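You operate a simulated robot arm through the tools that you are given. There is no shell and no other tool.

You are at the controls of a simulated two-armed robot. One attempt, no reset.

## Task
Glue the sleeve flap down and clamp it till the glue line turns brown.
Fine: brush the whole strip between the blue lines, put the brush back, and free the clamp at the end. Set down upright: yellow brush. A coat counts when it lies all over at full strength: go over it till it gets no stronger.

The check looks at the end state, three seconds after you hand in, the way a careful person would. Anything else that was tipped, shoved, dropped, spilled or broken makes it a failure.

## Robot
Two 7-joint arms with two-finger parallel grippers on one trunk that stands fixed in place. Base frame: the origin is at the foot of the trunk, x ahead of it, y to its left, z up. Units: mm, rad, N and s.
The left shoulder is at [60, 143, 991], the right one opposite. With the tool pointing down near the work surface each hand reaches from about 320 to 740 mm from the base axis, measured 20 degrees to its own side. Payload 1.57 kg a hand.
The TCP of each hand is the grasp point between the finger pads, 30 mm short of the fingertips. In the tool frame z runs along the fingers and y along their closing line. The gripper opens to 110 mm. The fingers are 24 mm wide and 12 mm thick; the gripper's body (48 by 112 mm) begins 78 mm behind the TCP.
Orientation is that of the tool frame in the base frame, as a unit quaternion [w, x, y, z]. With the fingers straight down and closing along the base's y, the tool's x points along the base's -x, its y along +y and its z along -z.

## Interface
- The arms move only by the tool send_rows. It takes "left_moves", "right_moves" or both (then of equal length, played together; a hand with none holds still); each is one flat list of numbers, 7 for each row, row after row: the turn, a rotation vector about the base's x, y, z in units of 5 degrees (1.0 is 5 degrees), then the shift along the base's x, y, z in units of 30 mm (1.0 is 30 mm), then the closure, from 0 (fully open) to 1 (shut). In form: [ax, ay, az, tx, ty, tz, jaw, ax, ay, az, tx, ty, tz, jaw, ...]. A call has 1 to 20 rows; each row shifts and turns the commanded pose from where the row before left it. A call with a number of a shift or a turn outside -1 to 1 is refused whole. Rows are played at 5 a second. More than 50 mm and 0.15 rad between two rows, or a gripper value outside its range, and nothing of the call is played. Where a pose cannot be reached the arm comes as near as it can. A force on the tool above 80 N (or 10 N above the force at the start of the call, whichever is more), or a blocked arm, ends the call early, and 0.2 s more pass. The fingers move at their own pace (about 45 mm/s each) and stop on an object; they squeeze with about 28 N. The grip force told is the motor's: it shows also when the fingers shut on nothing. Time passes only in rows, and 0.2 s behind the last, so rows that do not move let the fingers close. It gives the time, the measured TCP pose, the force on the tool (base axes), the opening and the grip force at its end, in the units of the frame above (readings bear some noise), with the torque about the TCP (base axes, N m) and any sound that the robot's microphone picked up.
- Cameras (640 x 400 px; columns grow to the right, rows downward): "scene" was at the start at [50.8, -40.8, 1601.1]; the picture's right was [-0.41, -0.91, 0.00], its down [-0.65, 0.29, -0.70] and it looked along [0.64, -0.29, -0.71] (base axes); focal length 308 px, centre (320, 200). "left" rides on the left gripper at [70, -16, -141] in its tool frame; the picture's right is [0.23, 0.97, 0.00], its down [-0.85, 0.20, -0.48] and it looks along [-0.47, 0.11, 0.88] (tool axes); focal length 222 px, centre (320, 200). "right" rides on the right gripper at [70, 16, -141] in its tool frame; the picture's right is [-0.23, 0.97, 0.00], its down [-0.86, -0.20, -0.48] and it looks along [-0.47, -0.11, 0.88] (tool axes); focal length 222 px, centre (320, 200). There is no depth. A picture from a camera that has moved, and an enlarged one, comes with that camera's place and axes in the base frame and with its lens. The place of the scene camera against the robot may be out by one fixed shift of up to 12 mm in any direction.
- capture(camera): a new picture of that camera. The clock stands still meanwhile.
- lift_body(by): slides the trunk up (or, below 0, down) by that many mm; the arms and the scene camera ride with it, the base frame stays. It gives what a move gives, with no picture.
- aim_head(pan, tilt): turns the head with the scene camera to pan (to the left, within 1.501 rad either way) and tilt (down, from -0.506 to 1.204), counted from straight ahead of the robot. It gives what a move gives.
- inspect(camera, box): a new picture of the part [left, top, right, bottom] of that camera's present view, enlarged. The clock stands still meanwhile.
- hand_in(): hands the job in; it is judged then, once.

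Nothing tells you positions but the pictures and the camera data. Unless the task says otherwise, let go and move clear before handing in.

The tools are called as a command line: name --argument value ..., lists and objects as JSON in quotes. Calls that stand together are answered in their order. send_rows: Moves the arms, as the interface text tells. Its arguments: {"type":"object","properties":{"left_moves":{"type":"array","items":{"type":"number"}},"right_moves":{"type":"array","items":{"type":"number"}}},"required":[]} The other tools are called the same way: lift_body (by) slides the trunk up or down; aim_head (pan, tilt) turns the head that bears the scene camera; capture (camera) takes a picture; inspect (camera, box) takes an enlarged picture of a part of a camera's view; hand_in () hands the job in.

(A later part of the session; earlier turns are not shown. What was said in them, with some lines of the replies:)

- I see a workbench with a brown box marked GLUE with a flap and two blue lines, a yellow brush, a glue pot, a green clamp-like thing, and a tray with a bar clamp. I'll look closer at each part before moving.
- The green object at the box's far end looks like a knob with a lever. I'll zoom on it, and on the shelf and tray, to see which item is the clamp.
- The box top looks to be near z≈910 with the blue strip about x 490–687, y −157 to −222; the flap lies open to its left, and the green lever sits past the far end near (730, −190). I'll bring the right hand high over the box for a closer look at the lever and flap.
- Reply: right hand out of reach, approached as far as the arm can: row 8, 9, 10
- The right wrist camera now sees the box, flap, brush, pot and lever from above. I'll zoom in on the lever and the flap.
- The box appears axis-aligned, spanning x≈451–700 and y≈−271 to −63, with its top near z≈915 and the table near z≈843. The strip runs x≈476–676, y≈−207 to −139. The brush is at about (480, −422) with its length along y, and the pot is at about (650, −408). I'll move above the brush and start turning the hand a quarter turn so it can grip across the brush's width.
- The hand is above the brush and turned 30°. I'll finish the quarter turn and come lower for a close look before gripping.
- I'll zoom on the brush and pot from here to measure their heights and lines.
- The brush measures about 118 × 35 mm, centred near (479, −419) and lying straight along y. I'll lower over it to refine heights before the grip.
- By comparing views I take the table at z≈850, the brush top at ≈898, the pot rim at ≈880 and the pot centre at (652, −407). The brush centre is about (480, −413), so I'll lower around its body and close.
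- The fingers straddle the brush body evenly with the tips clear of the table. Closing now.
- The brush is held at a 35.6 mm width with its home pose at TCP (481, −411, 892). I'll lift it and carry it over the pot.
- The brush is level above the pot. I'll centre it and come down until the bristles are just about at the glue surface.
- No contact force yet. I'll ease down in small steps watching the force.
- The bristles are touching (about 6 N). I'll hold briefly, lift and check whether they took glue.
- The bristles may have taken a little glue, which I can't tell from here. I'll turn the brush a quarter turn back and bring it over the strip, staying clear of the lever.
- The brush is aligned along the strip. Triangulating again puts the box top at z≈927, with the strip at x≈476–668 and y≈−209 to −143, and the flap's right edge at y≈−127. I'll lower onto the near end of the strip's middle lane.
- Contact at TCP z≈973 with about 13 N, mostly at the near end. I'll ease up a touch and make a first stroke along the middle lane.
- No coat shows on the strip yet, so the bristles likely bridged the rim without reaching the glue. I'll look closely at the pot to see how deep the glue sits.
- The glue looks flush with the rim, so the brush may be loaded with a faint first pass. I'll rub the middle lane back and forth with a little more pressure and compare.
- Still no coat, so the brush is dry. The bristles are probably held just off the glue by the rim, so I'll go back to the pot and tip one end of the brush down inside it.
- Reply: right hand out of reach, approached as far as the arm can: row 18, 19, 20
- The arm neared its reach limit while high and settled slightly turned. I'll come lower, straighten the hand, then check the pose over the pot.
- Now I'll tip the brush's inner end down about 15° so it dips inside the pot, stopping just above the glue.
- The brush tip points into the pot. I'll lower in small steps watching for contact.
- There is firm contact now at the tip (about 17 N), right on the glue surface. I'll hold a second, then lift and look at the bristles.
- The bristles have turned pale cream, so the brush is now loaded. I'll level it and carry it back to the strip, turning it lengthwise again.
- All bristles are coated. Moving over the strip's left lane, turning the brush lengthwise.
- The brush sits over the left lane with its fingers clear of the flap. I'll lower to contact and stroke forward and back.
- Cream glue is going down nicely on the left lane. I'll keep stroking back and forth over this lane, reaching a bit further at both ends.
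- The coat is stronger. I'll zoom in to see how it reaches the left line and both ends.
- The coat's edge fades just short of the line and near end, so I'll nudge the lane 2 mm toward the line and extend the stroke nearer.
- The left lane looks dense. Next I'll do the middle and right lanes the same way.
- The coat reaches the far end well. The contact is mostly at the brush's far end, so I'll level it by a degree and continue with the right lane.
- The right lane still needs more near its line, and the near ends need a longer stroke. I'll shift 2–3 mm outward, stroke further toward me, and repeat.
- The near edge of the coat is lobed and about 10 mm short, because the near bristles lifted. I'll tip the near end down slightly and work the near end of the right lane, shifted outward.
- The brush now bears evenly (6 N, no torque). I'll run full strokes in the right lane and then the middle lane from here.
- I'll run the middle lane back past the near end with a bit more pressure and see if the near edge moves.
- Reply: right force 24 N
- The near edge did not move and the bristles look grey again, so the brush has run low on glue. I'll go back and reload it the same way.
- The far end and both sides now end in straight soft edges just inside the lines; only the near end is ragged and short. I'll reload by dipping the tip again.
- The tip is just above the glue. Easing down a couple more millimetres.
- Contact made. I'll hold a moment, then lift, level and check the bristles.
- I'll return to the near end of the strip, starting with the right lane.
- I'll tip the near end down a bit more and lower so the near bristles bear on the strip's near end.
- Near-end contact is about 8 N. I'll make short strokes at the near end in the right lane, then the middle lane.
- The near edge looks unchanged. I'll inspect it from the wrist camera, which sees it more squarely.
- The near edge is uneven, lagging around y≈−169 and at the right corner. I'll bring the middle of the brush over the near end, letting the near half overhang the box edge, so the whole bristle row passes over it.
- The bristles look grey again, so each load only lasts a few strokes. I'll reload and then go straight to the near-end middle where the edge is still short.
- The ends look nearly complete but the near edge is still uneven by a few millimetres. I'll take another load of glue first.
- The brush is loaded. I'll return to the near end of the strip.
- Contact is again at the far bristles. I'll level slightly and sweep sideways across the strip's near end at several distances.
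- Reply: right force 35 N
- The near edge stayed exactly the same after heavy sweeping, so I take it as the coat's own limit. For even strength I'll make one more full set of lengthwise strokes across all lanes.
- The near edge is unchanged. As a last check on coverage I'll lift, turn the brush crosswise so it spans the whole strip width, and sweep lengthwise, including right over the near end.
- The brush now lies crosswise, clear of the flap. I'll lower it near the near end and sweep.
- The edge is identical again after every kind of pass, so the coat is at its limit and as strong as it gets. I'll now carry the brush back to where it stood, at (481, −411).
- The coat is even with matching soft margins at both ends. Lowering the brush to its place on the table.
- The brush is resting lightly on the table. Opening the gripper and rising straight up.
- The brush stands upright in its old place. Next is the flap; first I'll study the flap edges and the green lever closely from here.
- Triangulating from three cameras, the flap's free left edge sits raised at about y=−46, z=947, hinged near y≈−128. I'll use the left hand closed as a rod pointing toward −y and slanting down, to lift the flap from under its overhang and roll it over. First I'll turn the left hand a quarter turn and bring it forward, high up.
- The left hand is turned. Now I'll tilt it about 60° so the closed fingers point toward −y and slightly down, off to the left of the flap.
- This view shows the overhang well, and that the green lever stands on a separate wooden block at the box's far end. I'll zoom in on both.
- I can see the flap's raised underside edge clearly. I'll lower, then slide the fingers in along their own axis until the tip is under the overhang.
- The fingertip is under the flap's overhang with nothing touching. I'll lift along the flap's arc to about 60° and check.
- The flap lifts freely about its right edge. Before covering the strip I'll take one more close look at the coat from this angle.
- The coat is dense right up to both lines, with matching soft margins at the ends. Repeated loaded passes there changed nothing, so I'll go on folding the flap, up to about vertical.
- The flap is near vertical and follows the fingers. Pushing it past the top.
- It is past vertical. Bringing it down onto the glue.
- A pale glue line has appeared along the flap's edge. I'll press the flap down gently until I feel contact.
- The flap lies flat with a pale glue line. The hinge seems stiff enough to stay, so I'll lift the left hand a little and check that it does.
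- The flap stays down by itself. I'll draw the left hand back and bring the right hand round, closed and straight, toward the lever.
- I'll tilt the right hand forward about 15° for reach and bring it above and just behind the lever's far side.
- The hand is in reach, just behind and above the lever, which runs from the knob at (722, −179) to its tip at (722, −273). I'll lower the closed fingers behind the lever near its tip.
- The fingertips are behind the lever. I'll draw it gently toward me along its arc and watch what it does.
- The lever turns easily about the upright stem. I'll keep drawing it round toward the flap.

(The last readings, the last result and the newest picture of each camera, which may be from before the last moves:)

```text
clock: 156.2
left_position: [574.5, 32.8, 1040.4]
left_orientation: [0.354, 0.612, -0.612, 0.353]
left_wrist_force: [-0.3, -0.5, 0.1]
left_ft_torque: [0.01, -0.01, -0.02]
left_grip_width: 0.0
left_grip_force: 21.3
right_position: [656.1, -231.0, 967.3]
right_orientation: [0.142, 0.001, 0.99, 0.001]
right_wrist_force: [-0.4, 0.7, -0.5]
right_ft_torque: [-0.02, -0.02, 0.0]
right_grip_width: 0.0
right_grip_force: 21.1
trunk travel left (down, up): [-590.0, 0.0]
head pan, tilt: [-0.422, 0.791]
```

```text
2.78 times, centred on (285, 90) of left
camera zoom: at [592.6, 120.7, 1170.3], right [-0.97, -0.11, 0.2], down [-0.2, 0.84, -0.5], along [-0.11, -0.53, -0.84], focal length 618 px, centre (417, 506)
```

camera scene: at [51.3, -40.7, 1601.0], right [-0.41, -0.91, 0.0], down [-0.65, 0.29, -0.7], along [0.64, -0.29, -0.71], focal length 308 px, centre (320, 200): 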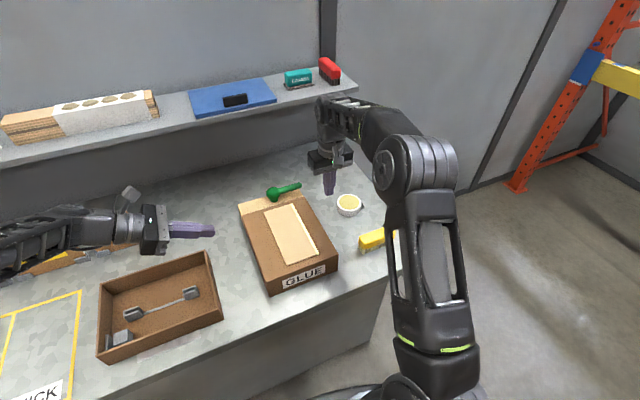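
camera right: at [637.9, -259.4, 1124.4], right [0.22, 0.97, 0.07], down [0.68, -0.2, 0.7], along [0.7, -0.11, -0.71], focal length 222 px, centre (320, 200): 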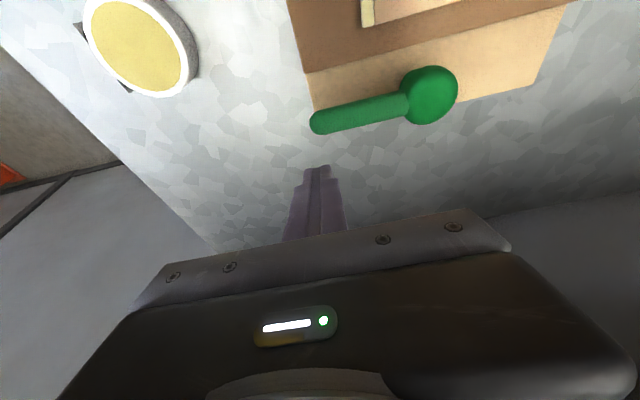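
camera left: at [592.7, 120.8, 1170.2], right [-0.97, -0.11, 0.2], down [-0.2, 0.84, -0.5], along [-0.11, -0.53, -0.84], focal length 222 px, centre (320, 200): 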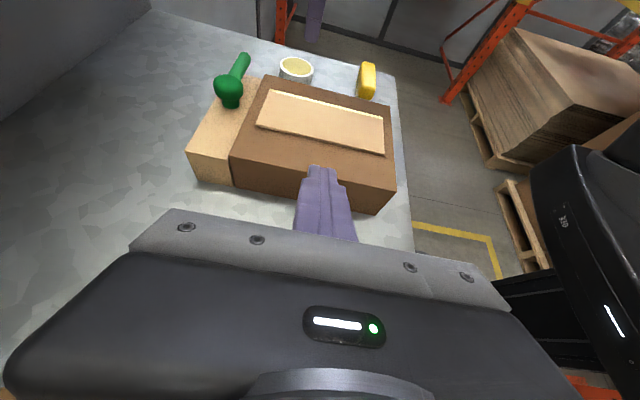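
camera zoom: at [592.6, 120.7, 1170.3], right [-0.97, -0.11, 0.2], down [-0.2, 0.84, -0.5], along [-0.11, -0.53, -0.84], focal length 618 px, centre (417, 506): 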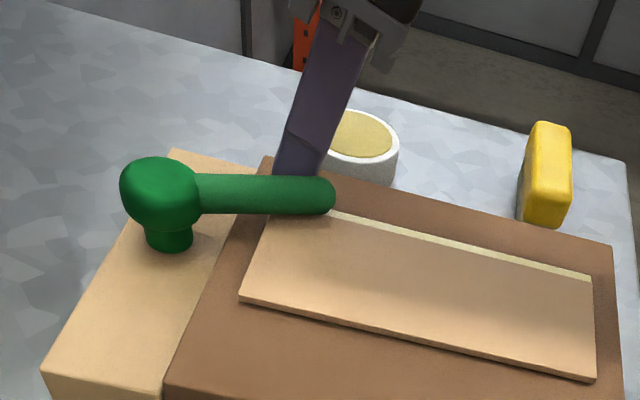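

send_rows --right_moves '[0, 0, 0, -0.15, 0.26, 0, 1, 0, 0, 0, -0.15, 0.26, 0, 1, 0, 0, 0, -0.15, 0.4, 0, 1, 0, 0, 0, 0, 0, 0, 1]'

inspect --camera "right" --box '[240, 60, 480, 220]'

inspect --camera "left" --box '[170, 20, 400, 160]'

```text
clock: 157.2
left_position: [573.6, 31.2, 1041.3]
left_orientation: [0.352, 0.613, -0.613, 0.353]
left_wrist_force: [-0.4, -0.5, -0.4]
left_ft_torque: [0.03, 0.02, 0.04]
left_grip_width: 0.1
left_grip_force: 21.7
right_position: [641.0, -200.3, 968.3]
right_orientation: [0.141, 0.0, 0.99, 0.003]
right_wrist_force: [-1.9, -6.0, 8.5]
right_ft_torque: [-0.16, 0.25, -0.31]
right_grip_width: 0.1
right_grip_force: 21.3
trunk travel left (down, up): [-590.0, 0.0]
head pan, tilt: [-0.422, 0.791]
```

```text
2.50 times, centred on (360, 140) of right
camera zoom: at [534.2, -185.7, 1086.4], right [0.22, 0.97, 0.07], down [0.69, -0.2, 0.7], along [0.69, -0.1, -0.71], focal length 555 px, centre (220, 350)
```

zoom: 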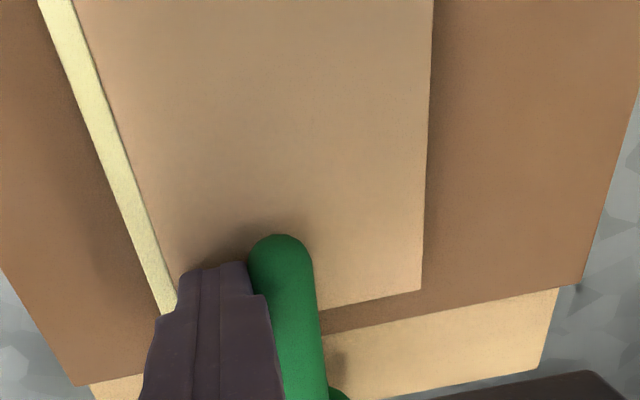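

```text
2.78 times, centred on (285, 90) of left
camera zoom: at [591.2, 119.7, 1171.2], right [-0.97, -0.11, 0.2], down [-0.2, 0.84, -0.5], along [-0.11, -0.53, -0.84], focal length 618 px, centre (417, 506)
```

zoom: 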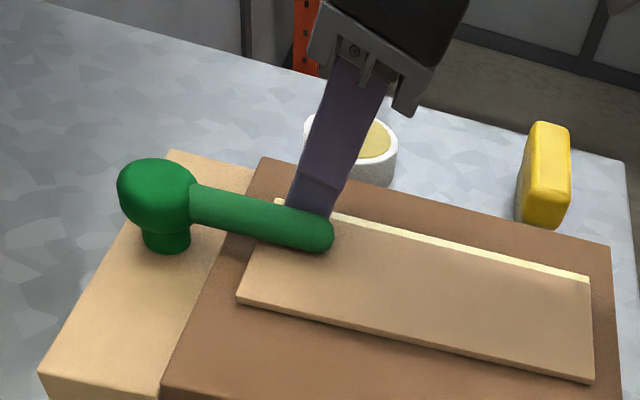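

The lever now points over the flap and there is some resistance. I'll look closer before going further.

inspect --camera "right" --box '[280, 140, 400, 220]'

inspect --camera "left" --box '[200, 60, 310, 120]'

inspect --camera "scene" --box '[240, 170, 340, 250]'

```text
5.00 times, centred on (340, 180) of right
camera zoom: at [534.2, -185.7, 1086.4], right [0.22, 0.97, 0.07], down [0.69, -0.2, 0.7], along [0.69, -0.1, -0.71], focal length 1111 px, centre (220, 300)
```

zoom: 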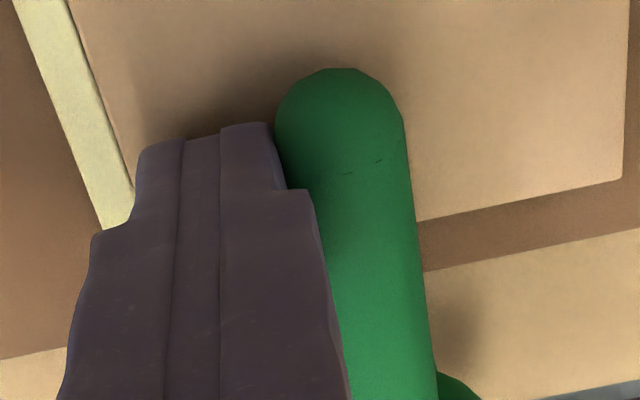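

```text
5.82 times, centred on (255, 90) of left
camera zoom: at [591.2, 119.7, 1171.2], right [-0.97, -0.11, 0.2], down [-0.2, 0.84, -0.5], along [-0.11, -0.53, -0.84], focal length 1292 px, centre (698, 840)
```

zoom: 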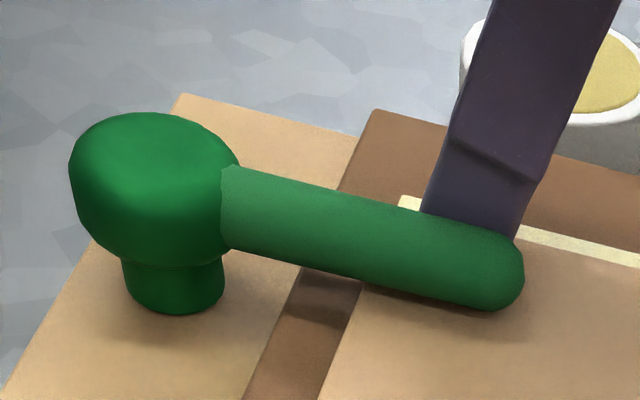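

```text
5.00 times, centred on (290, 210) of scene
camera zoom: at [49.5, -42.4, 1601.2], right [-0.41, -0.91, 0.0], down [-0.65, 0.29, -0.7], along [0.64, -0.29, -0.71], focal length 1541 px, centre (470, 150)
```

zoom: 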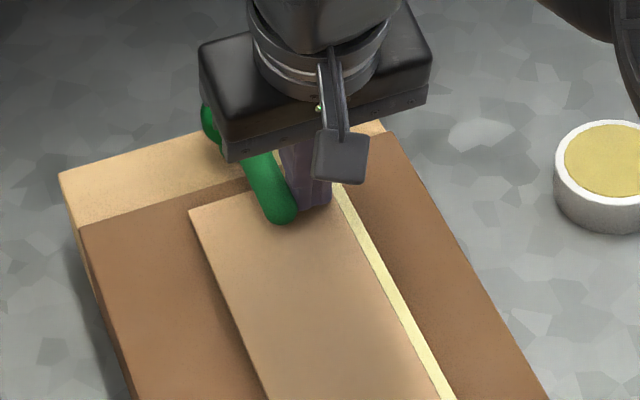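

send_rows --right_moves '[0, 0, 0, 0, 0, 0, 1, 0, 0, 0, 0, 0, 0, 1, 0, 0, 0, 0, 0, 0, 1, 0, 0, 0, 0, 0, 0, 1, 0, 0, 0, 0, 0, 0, 1, 0, 0, 0, 0, 0, 0, 1, 0, 0, 0, 0, 0, 0, 1, 0, 0, 0, 0, 0, 0, 1, 0, 0, 0, 0, 0, 0, 1, 0, 0, 0, 0, 0, 0, 1, 0, 0, 0, 0, 0, 0, 1, 0, 0, 0, 0, 0, 0, 1, 0, 0, 0, 0, 0, 0, 1, 0, 0, 0, 0, 0, 0, 1, 0, 0, 0, 0, 0, 0, 1]'

inspect --camera "left" --box '[170, 20, 400, 160]'

inspect --camera "scene" --box '[240, 170, 340, 270]'

```text
clock: 160.4
left_position: [575.3, 33.0, 1040.5]
left_orientation: [-0.354, -0.612, 0.612, -0.354]
left_wrist_force: [0.2, -0.7, 0.3]
left_ft_torque: [-0.03, 0.0, -0.01]
left_grip_width: 0.0
left_grip_force: 21.5
right_position: [642.6, -203.2, 968.1]
right_orientation: [0.143, 0.001, 0.99, 0.001]
right_wrist_force: [0.5, -0.9, 0.6]
right_ft_torque: [-0.02, 0.0, 0.0]
right_grip_width: 0.0
right_grip_force: 21.4
trunk travel left (down, up): [-590.0, 0.0]
head pan, tilt: [-0.422, 0.791]
```

```text
2.78 times, centred on (285, 90) of left
camera zoom: at [592.5, 120.8, 1170.3], right [-0.97, -0.11, 0.2], down [-0.2, 0.84, -0.5], along [-0.11, -0.53, -0.84], focal length 618 px, centre (417, 506)
```

zoom: 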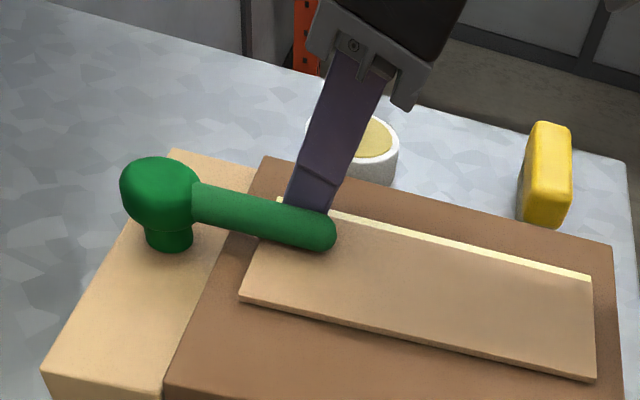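

```text
4.00 times, centred on (290, 220) of scene
camera zoom: at [51.0, -40.7, 1601.1], right [-0.41, -0.91, 0.0], down [-0.65, 0.29, -0.7], along [0.64, -0.29, -0.71], focal length 1233 px, centre (440, 120)
```

zoom: 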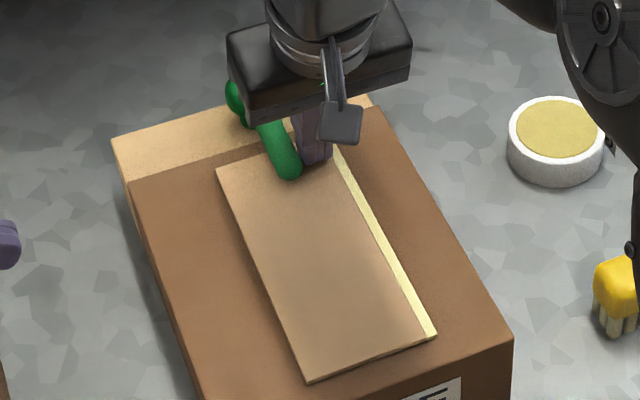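

No colour change yet. I'll nudge the lever a bit further to see whether it has a stop.

send_rows --right_moves '[0, 0, 0, -0.03, 0.2, 0, 1, 0, 0, 0, -0.03, 0.2, 0, 1, 0, 0, 0, 0, 0, 0, 1, 0, 0, 0, 0, 0, 0, 1]'

inspect --camera "left" --box '[170, 20, 400, 160]'

inspect --camera "right" --box '[240, 60, 480, 220]'

```text
clock: 161.4
left_position: [575.4, 31.2, 1039.9]
left_orientation: [0.352, 0.613, -0.613, 0.352]
left_wrist_force: [-0.2, 0.4, -0.4]
left_ft_torque: [-0.03, -0.04, 0.02]
left_grip_width: 0.0
left_grip_force: 21.1
right_position: [641.9, -200.0, 968.5]
right_orientation: [0.145, 0.004, 0.989, -0.002]
right_wrist_force: [10.9, -36.7, 8.3]
right_ft_torque: [-0.69, -0.27, -0.18]
right_grip_width: 0.1
right_grip_force: 21.4
trunk travel left (down, up): [-590.0, 0.0]
head pan, tilt: [-0.422, 0.791]
```

```text
2.78 times, centred on (285, 90) of left
camera zoom: at [592.8, 117.9, 1170.6], right [-0.97, -0.12, 0.2], down [-0.2, 0.84, -0.5], along [-0.11, -0.52, -0.84], focal length 618 px, centre (417, 506)
```

zoom: 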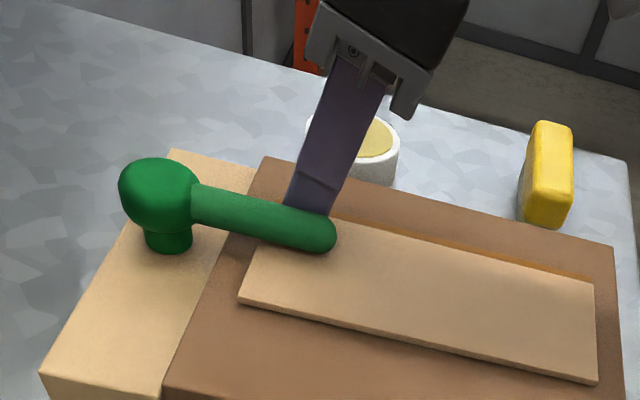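

```text
2.50 times, centred on (360, 140) of right
camera zoom: at [535.6, -183.0, 1085.6], right [0.23, 0.97, 0.06], down [0.68, -0.2, 0.7], along [0.7, -0.12, -0.71], focal length 555 px, centre (220, 350)
```

zoom: 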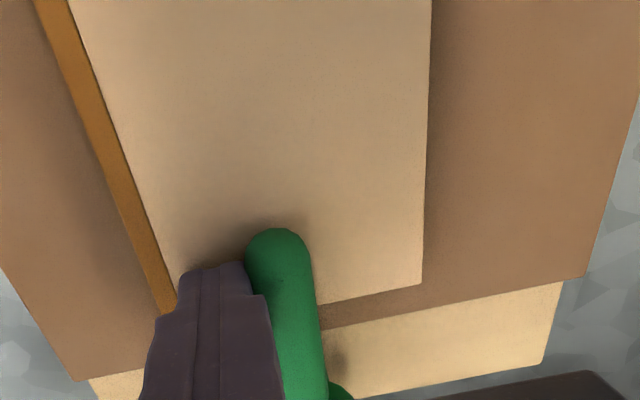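

The glue line has turned brown and the lever is against its stop. I'll back off, lift over the lever, and come down on its other side to swing it free.

send_rows --right_moves '[0, 0, 0, 0, -0.4, 0, 1, 0, 0, 0, 0, -0.1, 0.9, 1, 0, 0, 0, 0, 0, 0.4, 1, 0, 0, 0, 0, 0.95, 0, 1, 0, 0, 0, 0, 0.95, 0, 1, 0, 0, 0, 0, 0.2, 0, 1, 0, 0, 0, 0, 0, -0.6, 1, 0, 0, 0, 0, 0, -0.7, 1, 0, 0, 0, 0, 0, 0, 1]'

inspect --camera "right" --box '[200, 60, 440, 220]'

inspect --camera "left" --box '[170, 20, 400, 160]'

```text
clock: 163.4
left_position: [575.0, 33.3, 1039.9]
left_orientation: [-0.354, -0.612, 0.613, -0.354]
left_wrist_force: [0.2, -0.1, 0.2]
left_ft_torque: [0.01, 0.01, -0.01]
left_grip_width: 0.2
left_grip_force: 21.3
right_position: [642.7, -144.5, 969.2]
right_orientation: [0.144, 0.0, 0.99, 0.001]
right_wrist_force: [0.0, 0.6, 4.4]
right_ft_torque: [0.01, 0.03, -0.03]
right_grip_width: 0.0
right_grip_force: 21.0
trunk travel left (down, up): [-590.0, 0.0]
head pan, tilt: [-0.422, 0.791]
```

```text
2.50 times, centred on (320, 140) of right
camera zoom: at [534.4, -129.1, 1085.7], right [0.22, 0.97, 0.07], down [0.68, -0.2, 0.7], along [0.7, -0.11, -0.71], focal length 555 px, centre (320, 350)
```

zoom: 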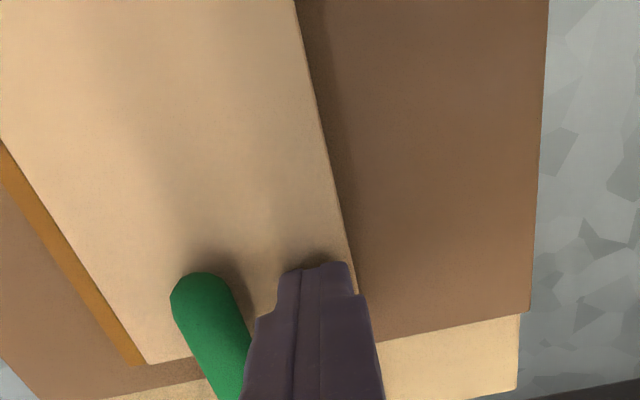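

```text
2.78 times, centred on (285, 90) of left
camera zoom: at [592.2, 120.9, 1170.6], right [-0.97, -0.11, 0.2], down [-0.2, 0.84, -0.5], along [-0.11, -0.53, -0.84], focal length 618 px, centre (417, 506)
```

zoom: 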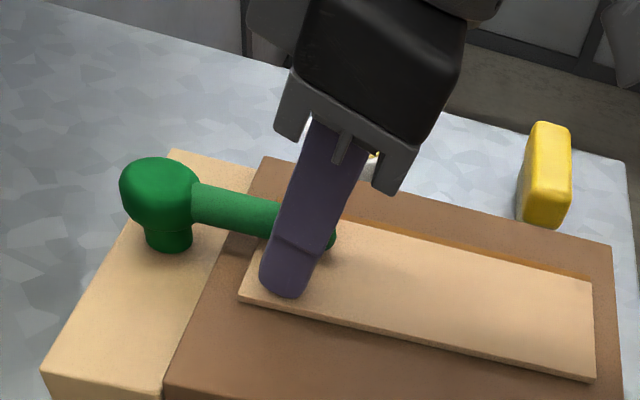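

The tip just brushes the flap, so I'll raise it slightly, then push the lever back the way it came.

send_rows --right_moves '[0, 0, 0, -0.15, 0, 0.15, 1, 0, 0, 0, 0, -0.5, 0, 1, 0, 0, 0, -0.13, -0.7, 0, 1, 0, 0, 0, 0.1, -0.72, 0, 1, 0, 0, 0, 0.27, -0.67, 0, 1, 0, 0, 0, 0, 0, 0, 1]'

inspect --camera "right" --box '[200, 60, 440, 220]'

inspect --camera "left" --box '[170, 20, 400, 160]'

```text
clock: 164.8
left_position: [573.7, 33.5, 1040.4]
left_orientation: [0.353, 0.613, -0.612, 0.354]
left_wrist_force: [0.1, -0.4, -0.3]
left_ft_torque: [-0.01, 0.01, -0.01]
left_grip_width: 0.0
left_grip_force: 21.2
right_position: [644.6, -223.3, 971.7]
right_orientation: [0.143, 0.001, 0.99, -0.001]
right_wrist_force: [-1.0, 0.3, 0.1]
right_ft_torque: [0.02, 0.0, -0.03]
right_grip_width: 0.0
right_grip_force: 21.3
trunk travel left (down, up): [-590.0, 0.0]
head pan, tilt: [-0.422, 0.791]
```

```text
2.50 times, centred on (320, 140) of right
camera zoom: at [537.8, -207.5, 1089.2], right [0.22, 0.97, 0.06], down [0.68, -0.2, 0.7], along [0.7, -0.11, -0.71], focal length 555 px, centre (320, 350)
```

zoom: 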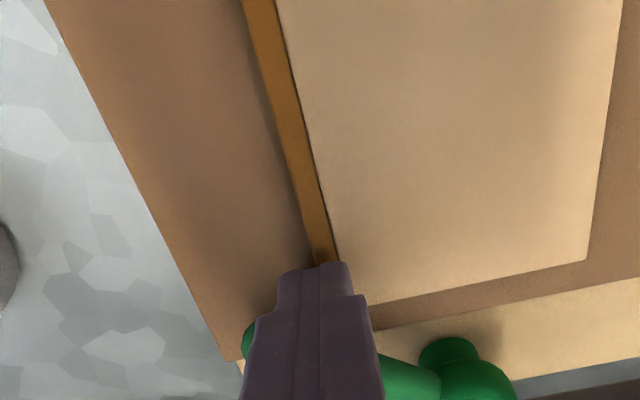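

```text
2.78 times, centred on (285, 90) of left
camera zoom: at [592.4, 120.8, 1170.4], right [-0.97, -0.11, 0.2], down [-0.2, 0.84, -0.5], along [-0.11, -0.53, -0.84], focal length 618 px, centre (417, 506)
```

zoom: 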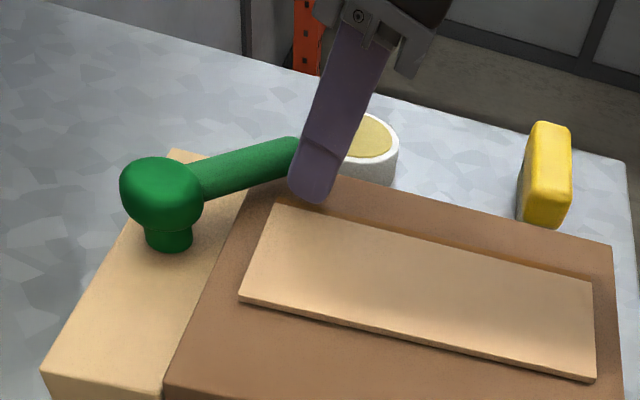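

send_rows --right_moves '[0, 0, 0, 0.23, -0.27, 0, 1, 0, 0, 0, 0.23, -0.27, 0, 1, 0, 0, 0, 0.28, -0.22, 0, 1, 0, 0, 0, 0.28, -0.22, 0, 1, 0, 0, 0, 0.33, -0.14, 0, 1, 0, 0, 0, 0.33, -0.14, 0, 1, 0, 0, 0, 0, 0, 0, 1]'

inspect --camera "right" --box '[200, 60, 440, 220]'

inspect --camera "left" --box '[170, 20, 400, 160]'

```text
clock: 166.4
left_position: [573.4, 32.7, 1039.8]
left_orientation: [-0.353, -0.612, 0.613, -0.354]
left_wrist_force: [0.1, -0.2, -0.6]
left_ft_torque: [0.0, 0.0, -0.02]
left_grip_width: 0.0
left_grip_force: 21.5
right_position: [692.5, -258.0, 975.9]
right_orientation: [0.142, 0.001, 0.99, 0.001]
right_wrist_force: [-13.8, 4.8, 1.5]
right_ft_torque: [0.2, 0.35, 0.08]
right_grip_width: 0.2
right_grip_force: 21.4
trunk travel left (down, up): [-590.0, 0.0]
head pan, tilt: [-0.422, 0.791]
```

```text
2.50 times, centred on (320, 140) of right
camera zoom: at [585.4, -242.3, 1092.4], right [0.22, 0.97, 0.07], down [0.69, -0.2, 0.7], along [0.69, -0.11, -0.71], focal length 555 px, centre (320, 350)
```

zoom: 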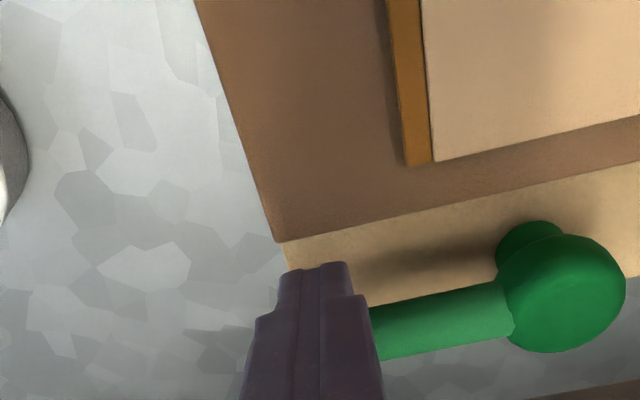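

```text
2.78 times, centred on (285, 90) of left
camera zoom: at [590.8, 121.2, 1171.2], right [-0.97, -0.11, 0.2], down [-0.2, 0.84, -0.5], along [-0.11, -0.53, -0.84], focal length 618 px, centre (417, 506)
```

zoom: 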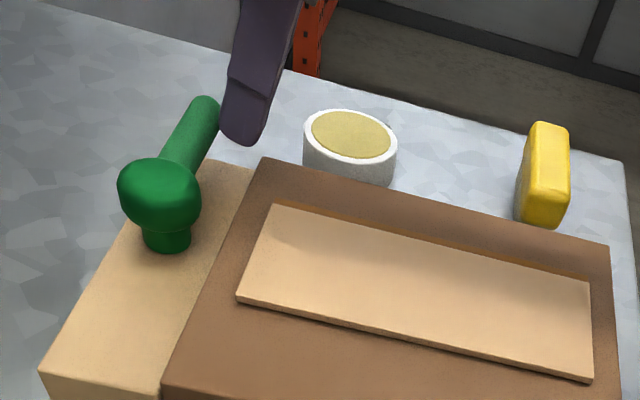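

The lever is back at its starting position against its stop. I'll move the hand away and check the whole scene.

send_rows --right_moves '[0, 0, 0, -0.5, 0.1, 0, 1, 0, 0, 0, -0.3, 0, 0.6, 1, 0, 0, 0, -0.2, 0, 0.8, 1, 0, 0, 0, -0.7, -0.3, 0.3, 1, 0, 0, 0, -0.8, -0.5, 0.3, 1, 0, 0, 0, -0.8, -0.5, 0.3, 1, 0, 0, 0, -0.8, -0.5, 0.3, 1, 0, 0, 0, -0.8, -0.5, 0.3, 1, 0, 0, 0, 0, 0, 0, 1]' --left_moves '[0, 0, 0, 0, 0.2, 0.5, 1, 0, 0, 0, 0, 0.2, 0.5, 1, 0, 0, 0, 0, 0.2, 0.5, 1, 0, 0, 0, 0, 0, 0, 1, 0, 0, 0, 0, 0, 0, 1, 0, 0, 0, 0, 0, 0, 1, 0, 0, 0, 0, 0, 0, 1, 0, 0, 0, 0, 0, 0, 1, 0, 0, 0, 0, 0, 0, 1]'

capture --camera "scene"

inspect --camera "scene" --box '[230, 170, 350, 300]'

inspect --camera "left" --box '[170, 20, 420, 200]'

```text
clock: 168.4
left_position: [575.0, 51.7, 1085.5]
left_orientation: [0.353, 0.613, -0.612, 0.354]
left_wrist_force: [-0.1, 0.4, 0.5]
left_ft_torque: [0.0, 0.0, -0.03]
left_grip_width: 0.1
left_grip_force: 21.3
right_position: [549.0, -324.6, 1061.0]
right_orientation: [0.143, 0.001, 0.99, 0.0]
right_wrist_force: [-0.4, 0.1, -0.4]
right_ft_torque: [-0.01, 0.01, -0.02]
right_grip_width: 0.0
right_grip_force: 21.7
trunk travel left (down, up): [-590.0, 0.0]
head pan, tilt: [-0.422, 0.791]
```

```text
taken
camera scene: at [51.6, -40.6, 1601.0], right [-0.41, -0.91, 0.0], down [-0.65, 0.29, -0.7], along [0.64, -0.29, -0.71], focal length 308 px, centre (320, 200)
```

scene: 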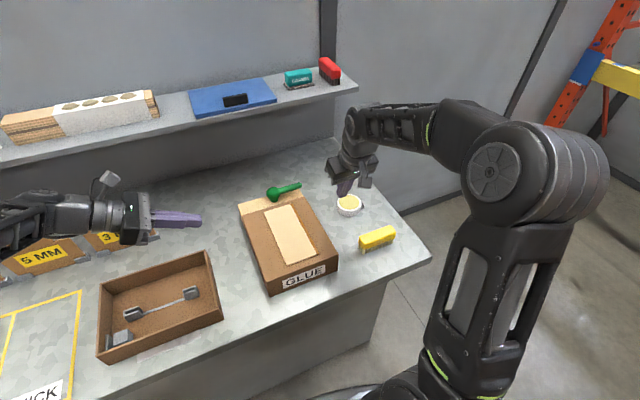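

```text
3.08 times, centred on (290, 235) of scene
camera zoom: at [51.6, -40.6, 1601.0], right [-0.41, -0.91, 0.0], down [-0.65, 0.29, -0.7], along [0.64, -0.29, -0.71], focal length 948 px, centre (412, 92)
```

zoom: 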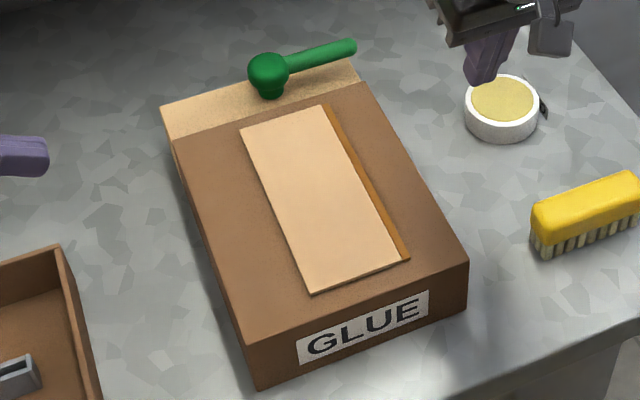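

```text
2.22 times, centred on (295, 110) of left
camera zoom: at [593.4, 139.5, 1215.2], right [-0.97, -0.11, 0.2], down [-0.2, 0.84, -0.5], along [-0.11, -0.53, -0.84], focal length 494 px, centre (376, 400)
```

zoom: 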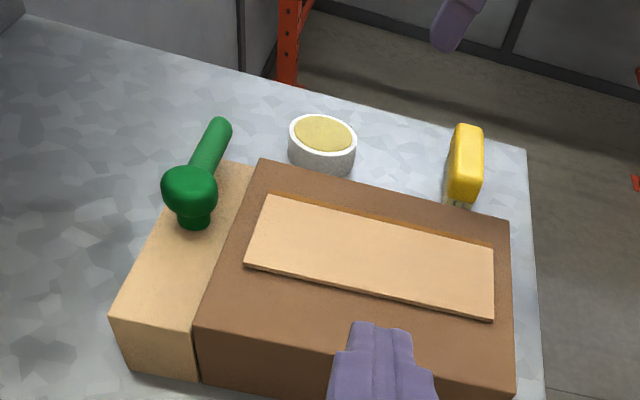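

Everything looks in place. I'll check the glue line's full length and compare the lever and brush with their starting views.

inspect --camera "scene" --box '[240, 170, 320, 220]'

inspect --camera "scene" --box '[280, 195, 330, 260]'

inspect --camera "scene" --box '[330, 180, 420, 260]'

capture --camera "right"

```text
8.00 times, centred on (280, 195) of scene
camera zoom: at [51.6, -40.6, 1601.0], right [-0.41, -0.91, 0.0], down [-0.65, 0.29, -0.7], along [0.64, -0.29, -0.71], focal length 2466 px, centre (640, 240)
```

zoom: 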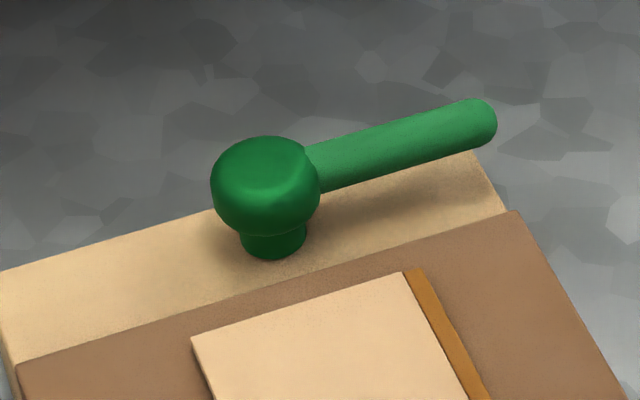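

```text
6.15 times, centred on (305, 228) of scene
camera zoom: at [51.6, -40.6, 1601.0], right [-0.41, -0.91, 0.0], down [-0.65, 0.29, -0.7], along [0.64, -0.29, -0.71], focal length 1897 px, centre (412, 31)
```

zoom: 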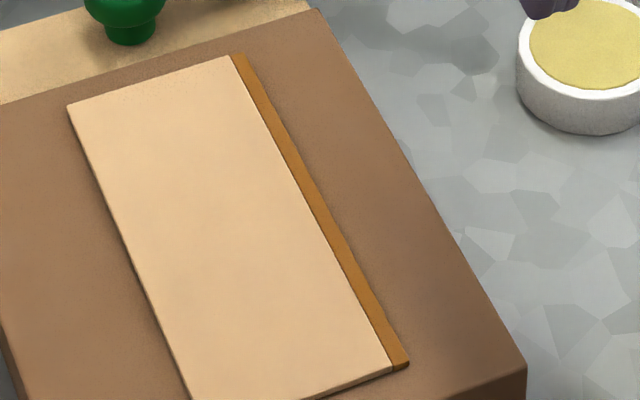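

```text
5.00 times, centred on (375, 220) of scene
camera zoom: at [51.6, -40.6, 1601.0], right [-0.41, -0.91, 0.0], down [-0.65, 0.29, -0.7], along [0.64, -0.29, -0.71], focal length 1541 px, centre (45, 100)
```

zoom: 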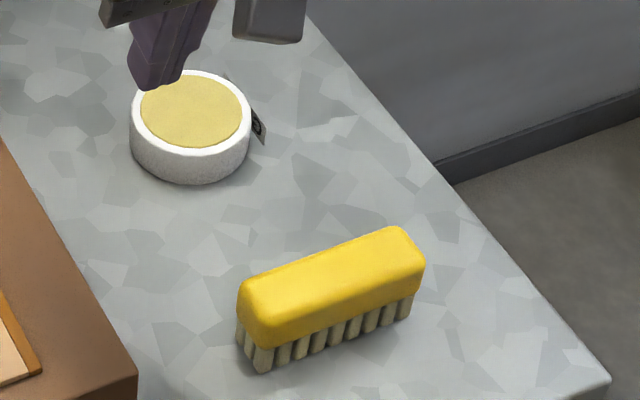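

```text
taken
camera right: at [441.1, -308.9, 1177.5], right [0.22, 0.97, 0.07], down [0.68, -0.2, 0.7], along [0.7, -0.11, -0.71], focal length 222 px, centre (320, 200)
```

right: 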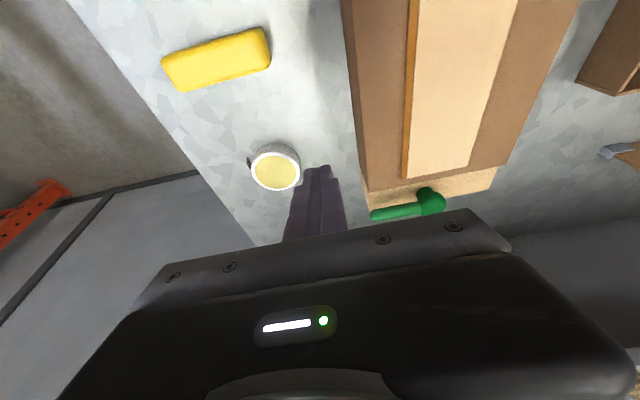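

The whole glue line is brown and the lever is back at its start. The brush stands upright in its place, the pot and box haven't moved, and both hands are clear, so I'm handing in.

hand_in

```text
The job is handed in.
```

I glued the flap down, clamped it until the glue line turned brown, and handed the job in.

- **Coat:** I brushed the strip until further passes stopped changing it. It was dense up to both blue lines. It faded out about 5–10 mm short of the line ends, and the edge nearest the robot was slightly uneven. More brushing, even after dipping again, didn't move that edge. I took it as the coat's limit but couldn't confirm it. If the check wants glue right to the line ends, this is the weak spot.
- **Brush:** The yellow brush stands upright in its original place.
- **Clamp:** I turned the green lever over the flap. After about four seconds the glue line was brown along its whole length. The lever is now back at its starting position.
- **Everything else:** The pot, box and tray look unmoved, and nothing spilled that I could see. Both hands are empty and clear of the work.
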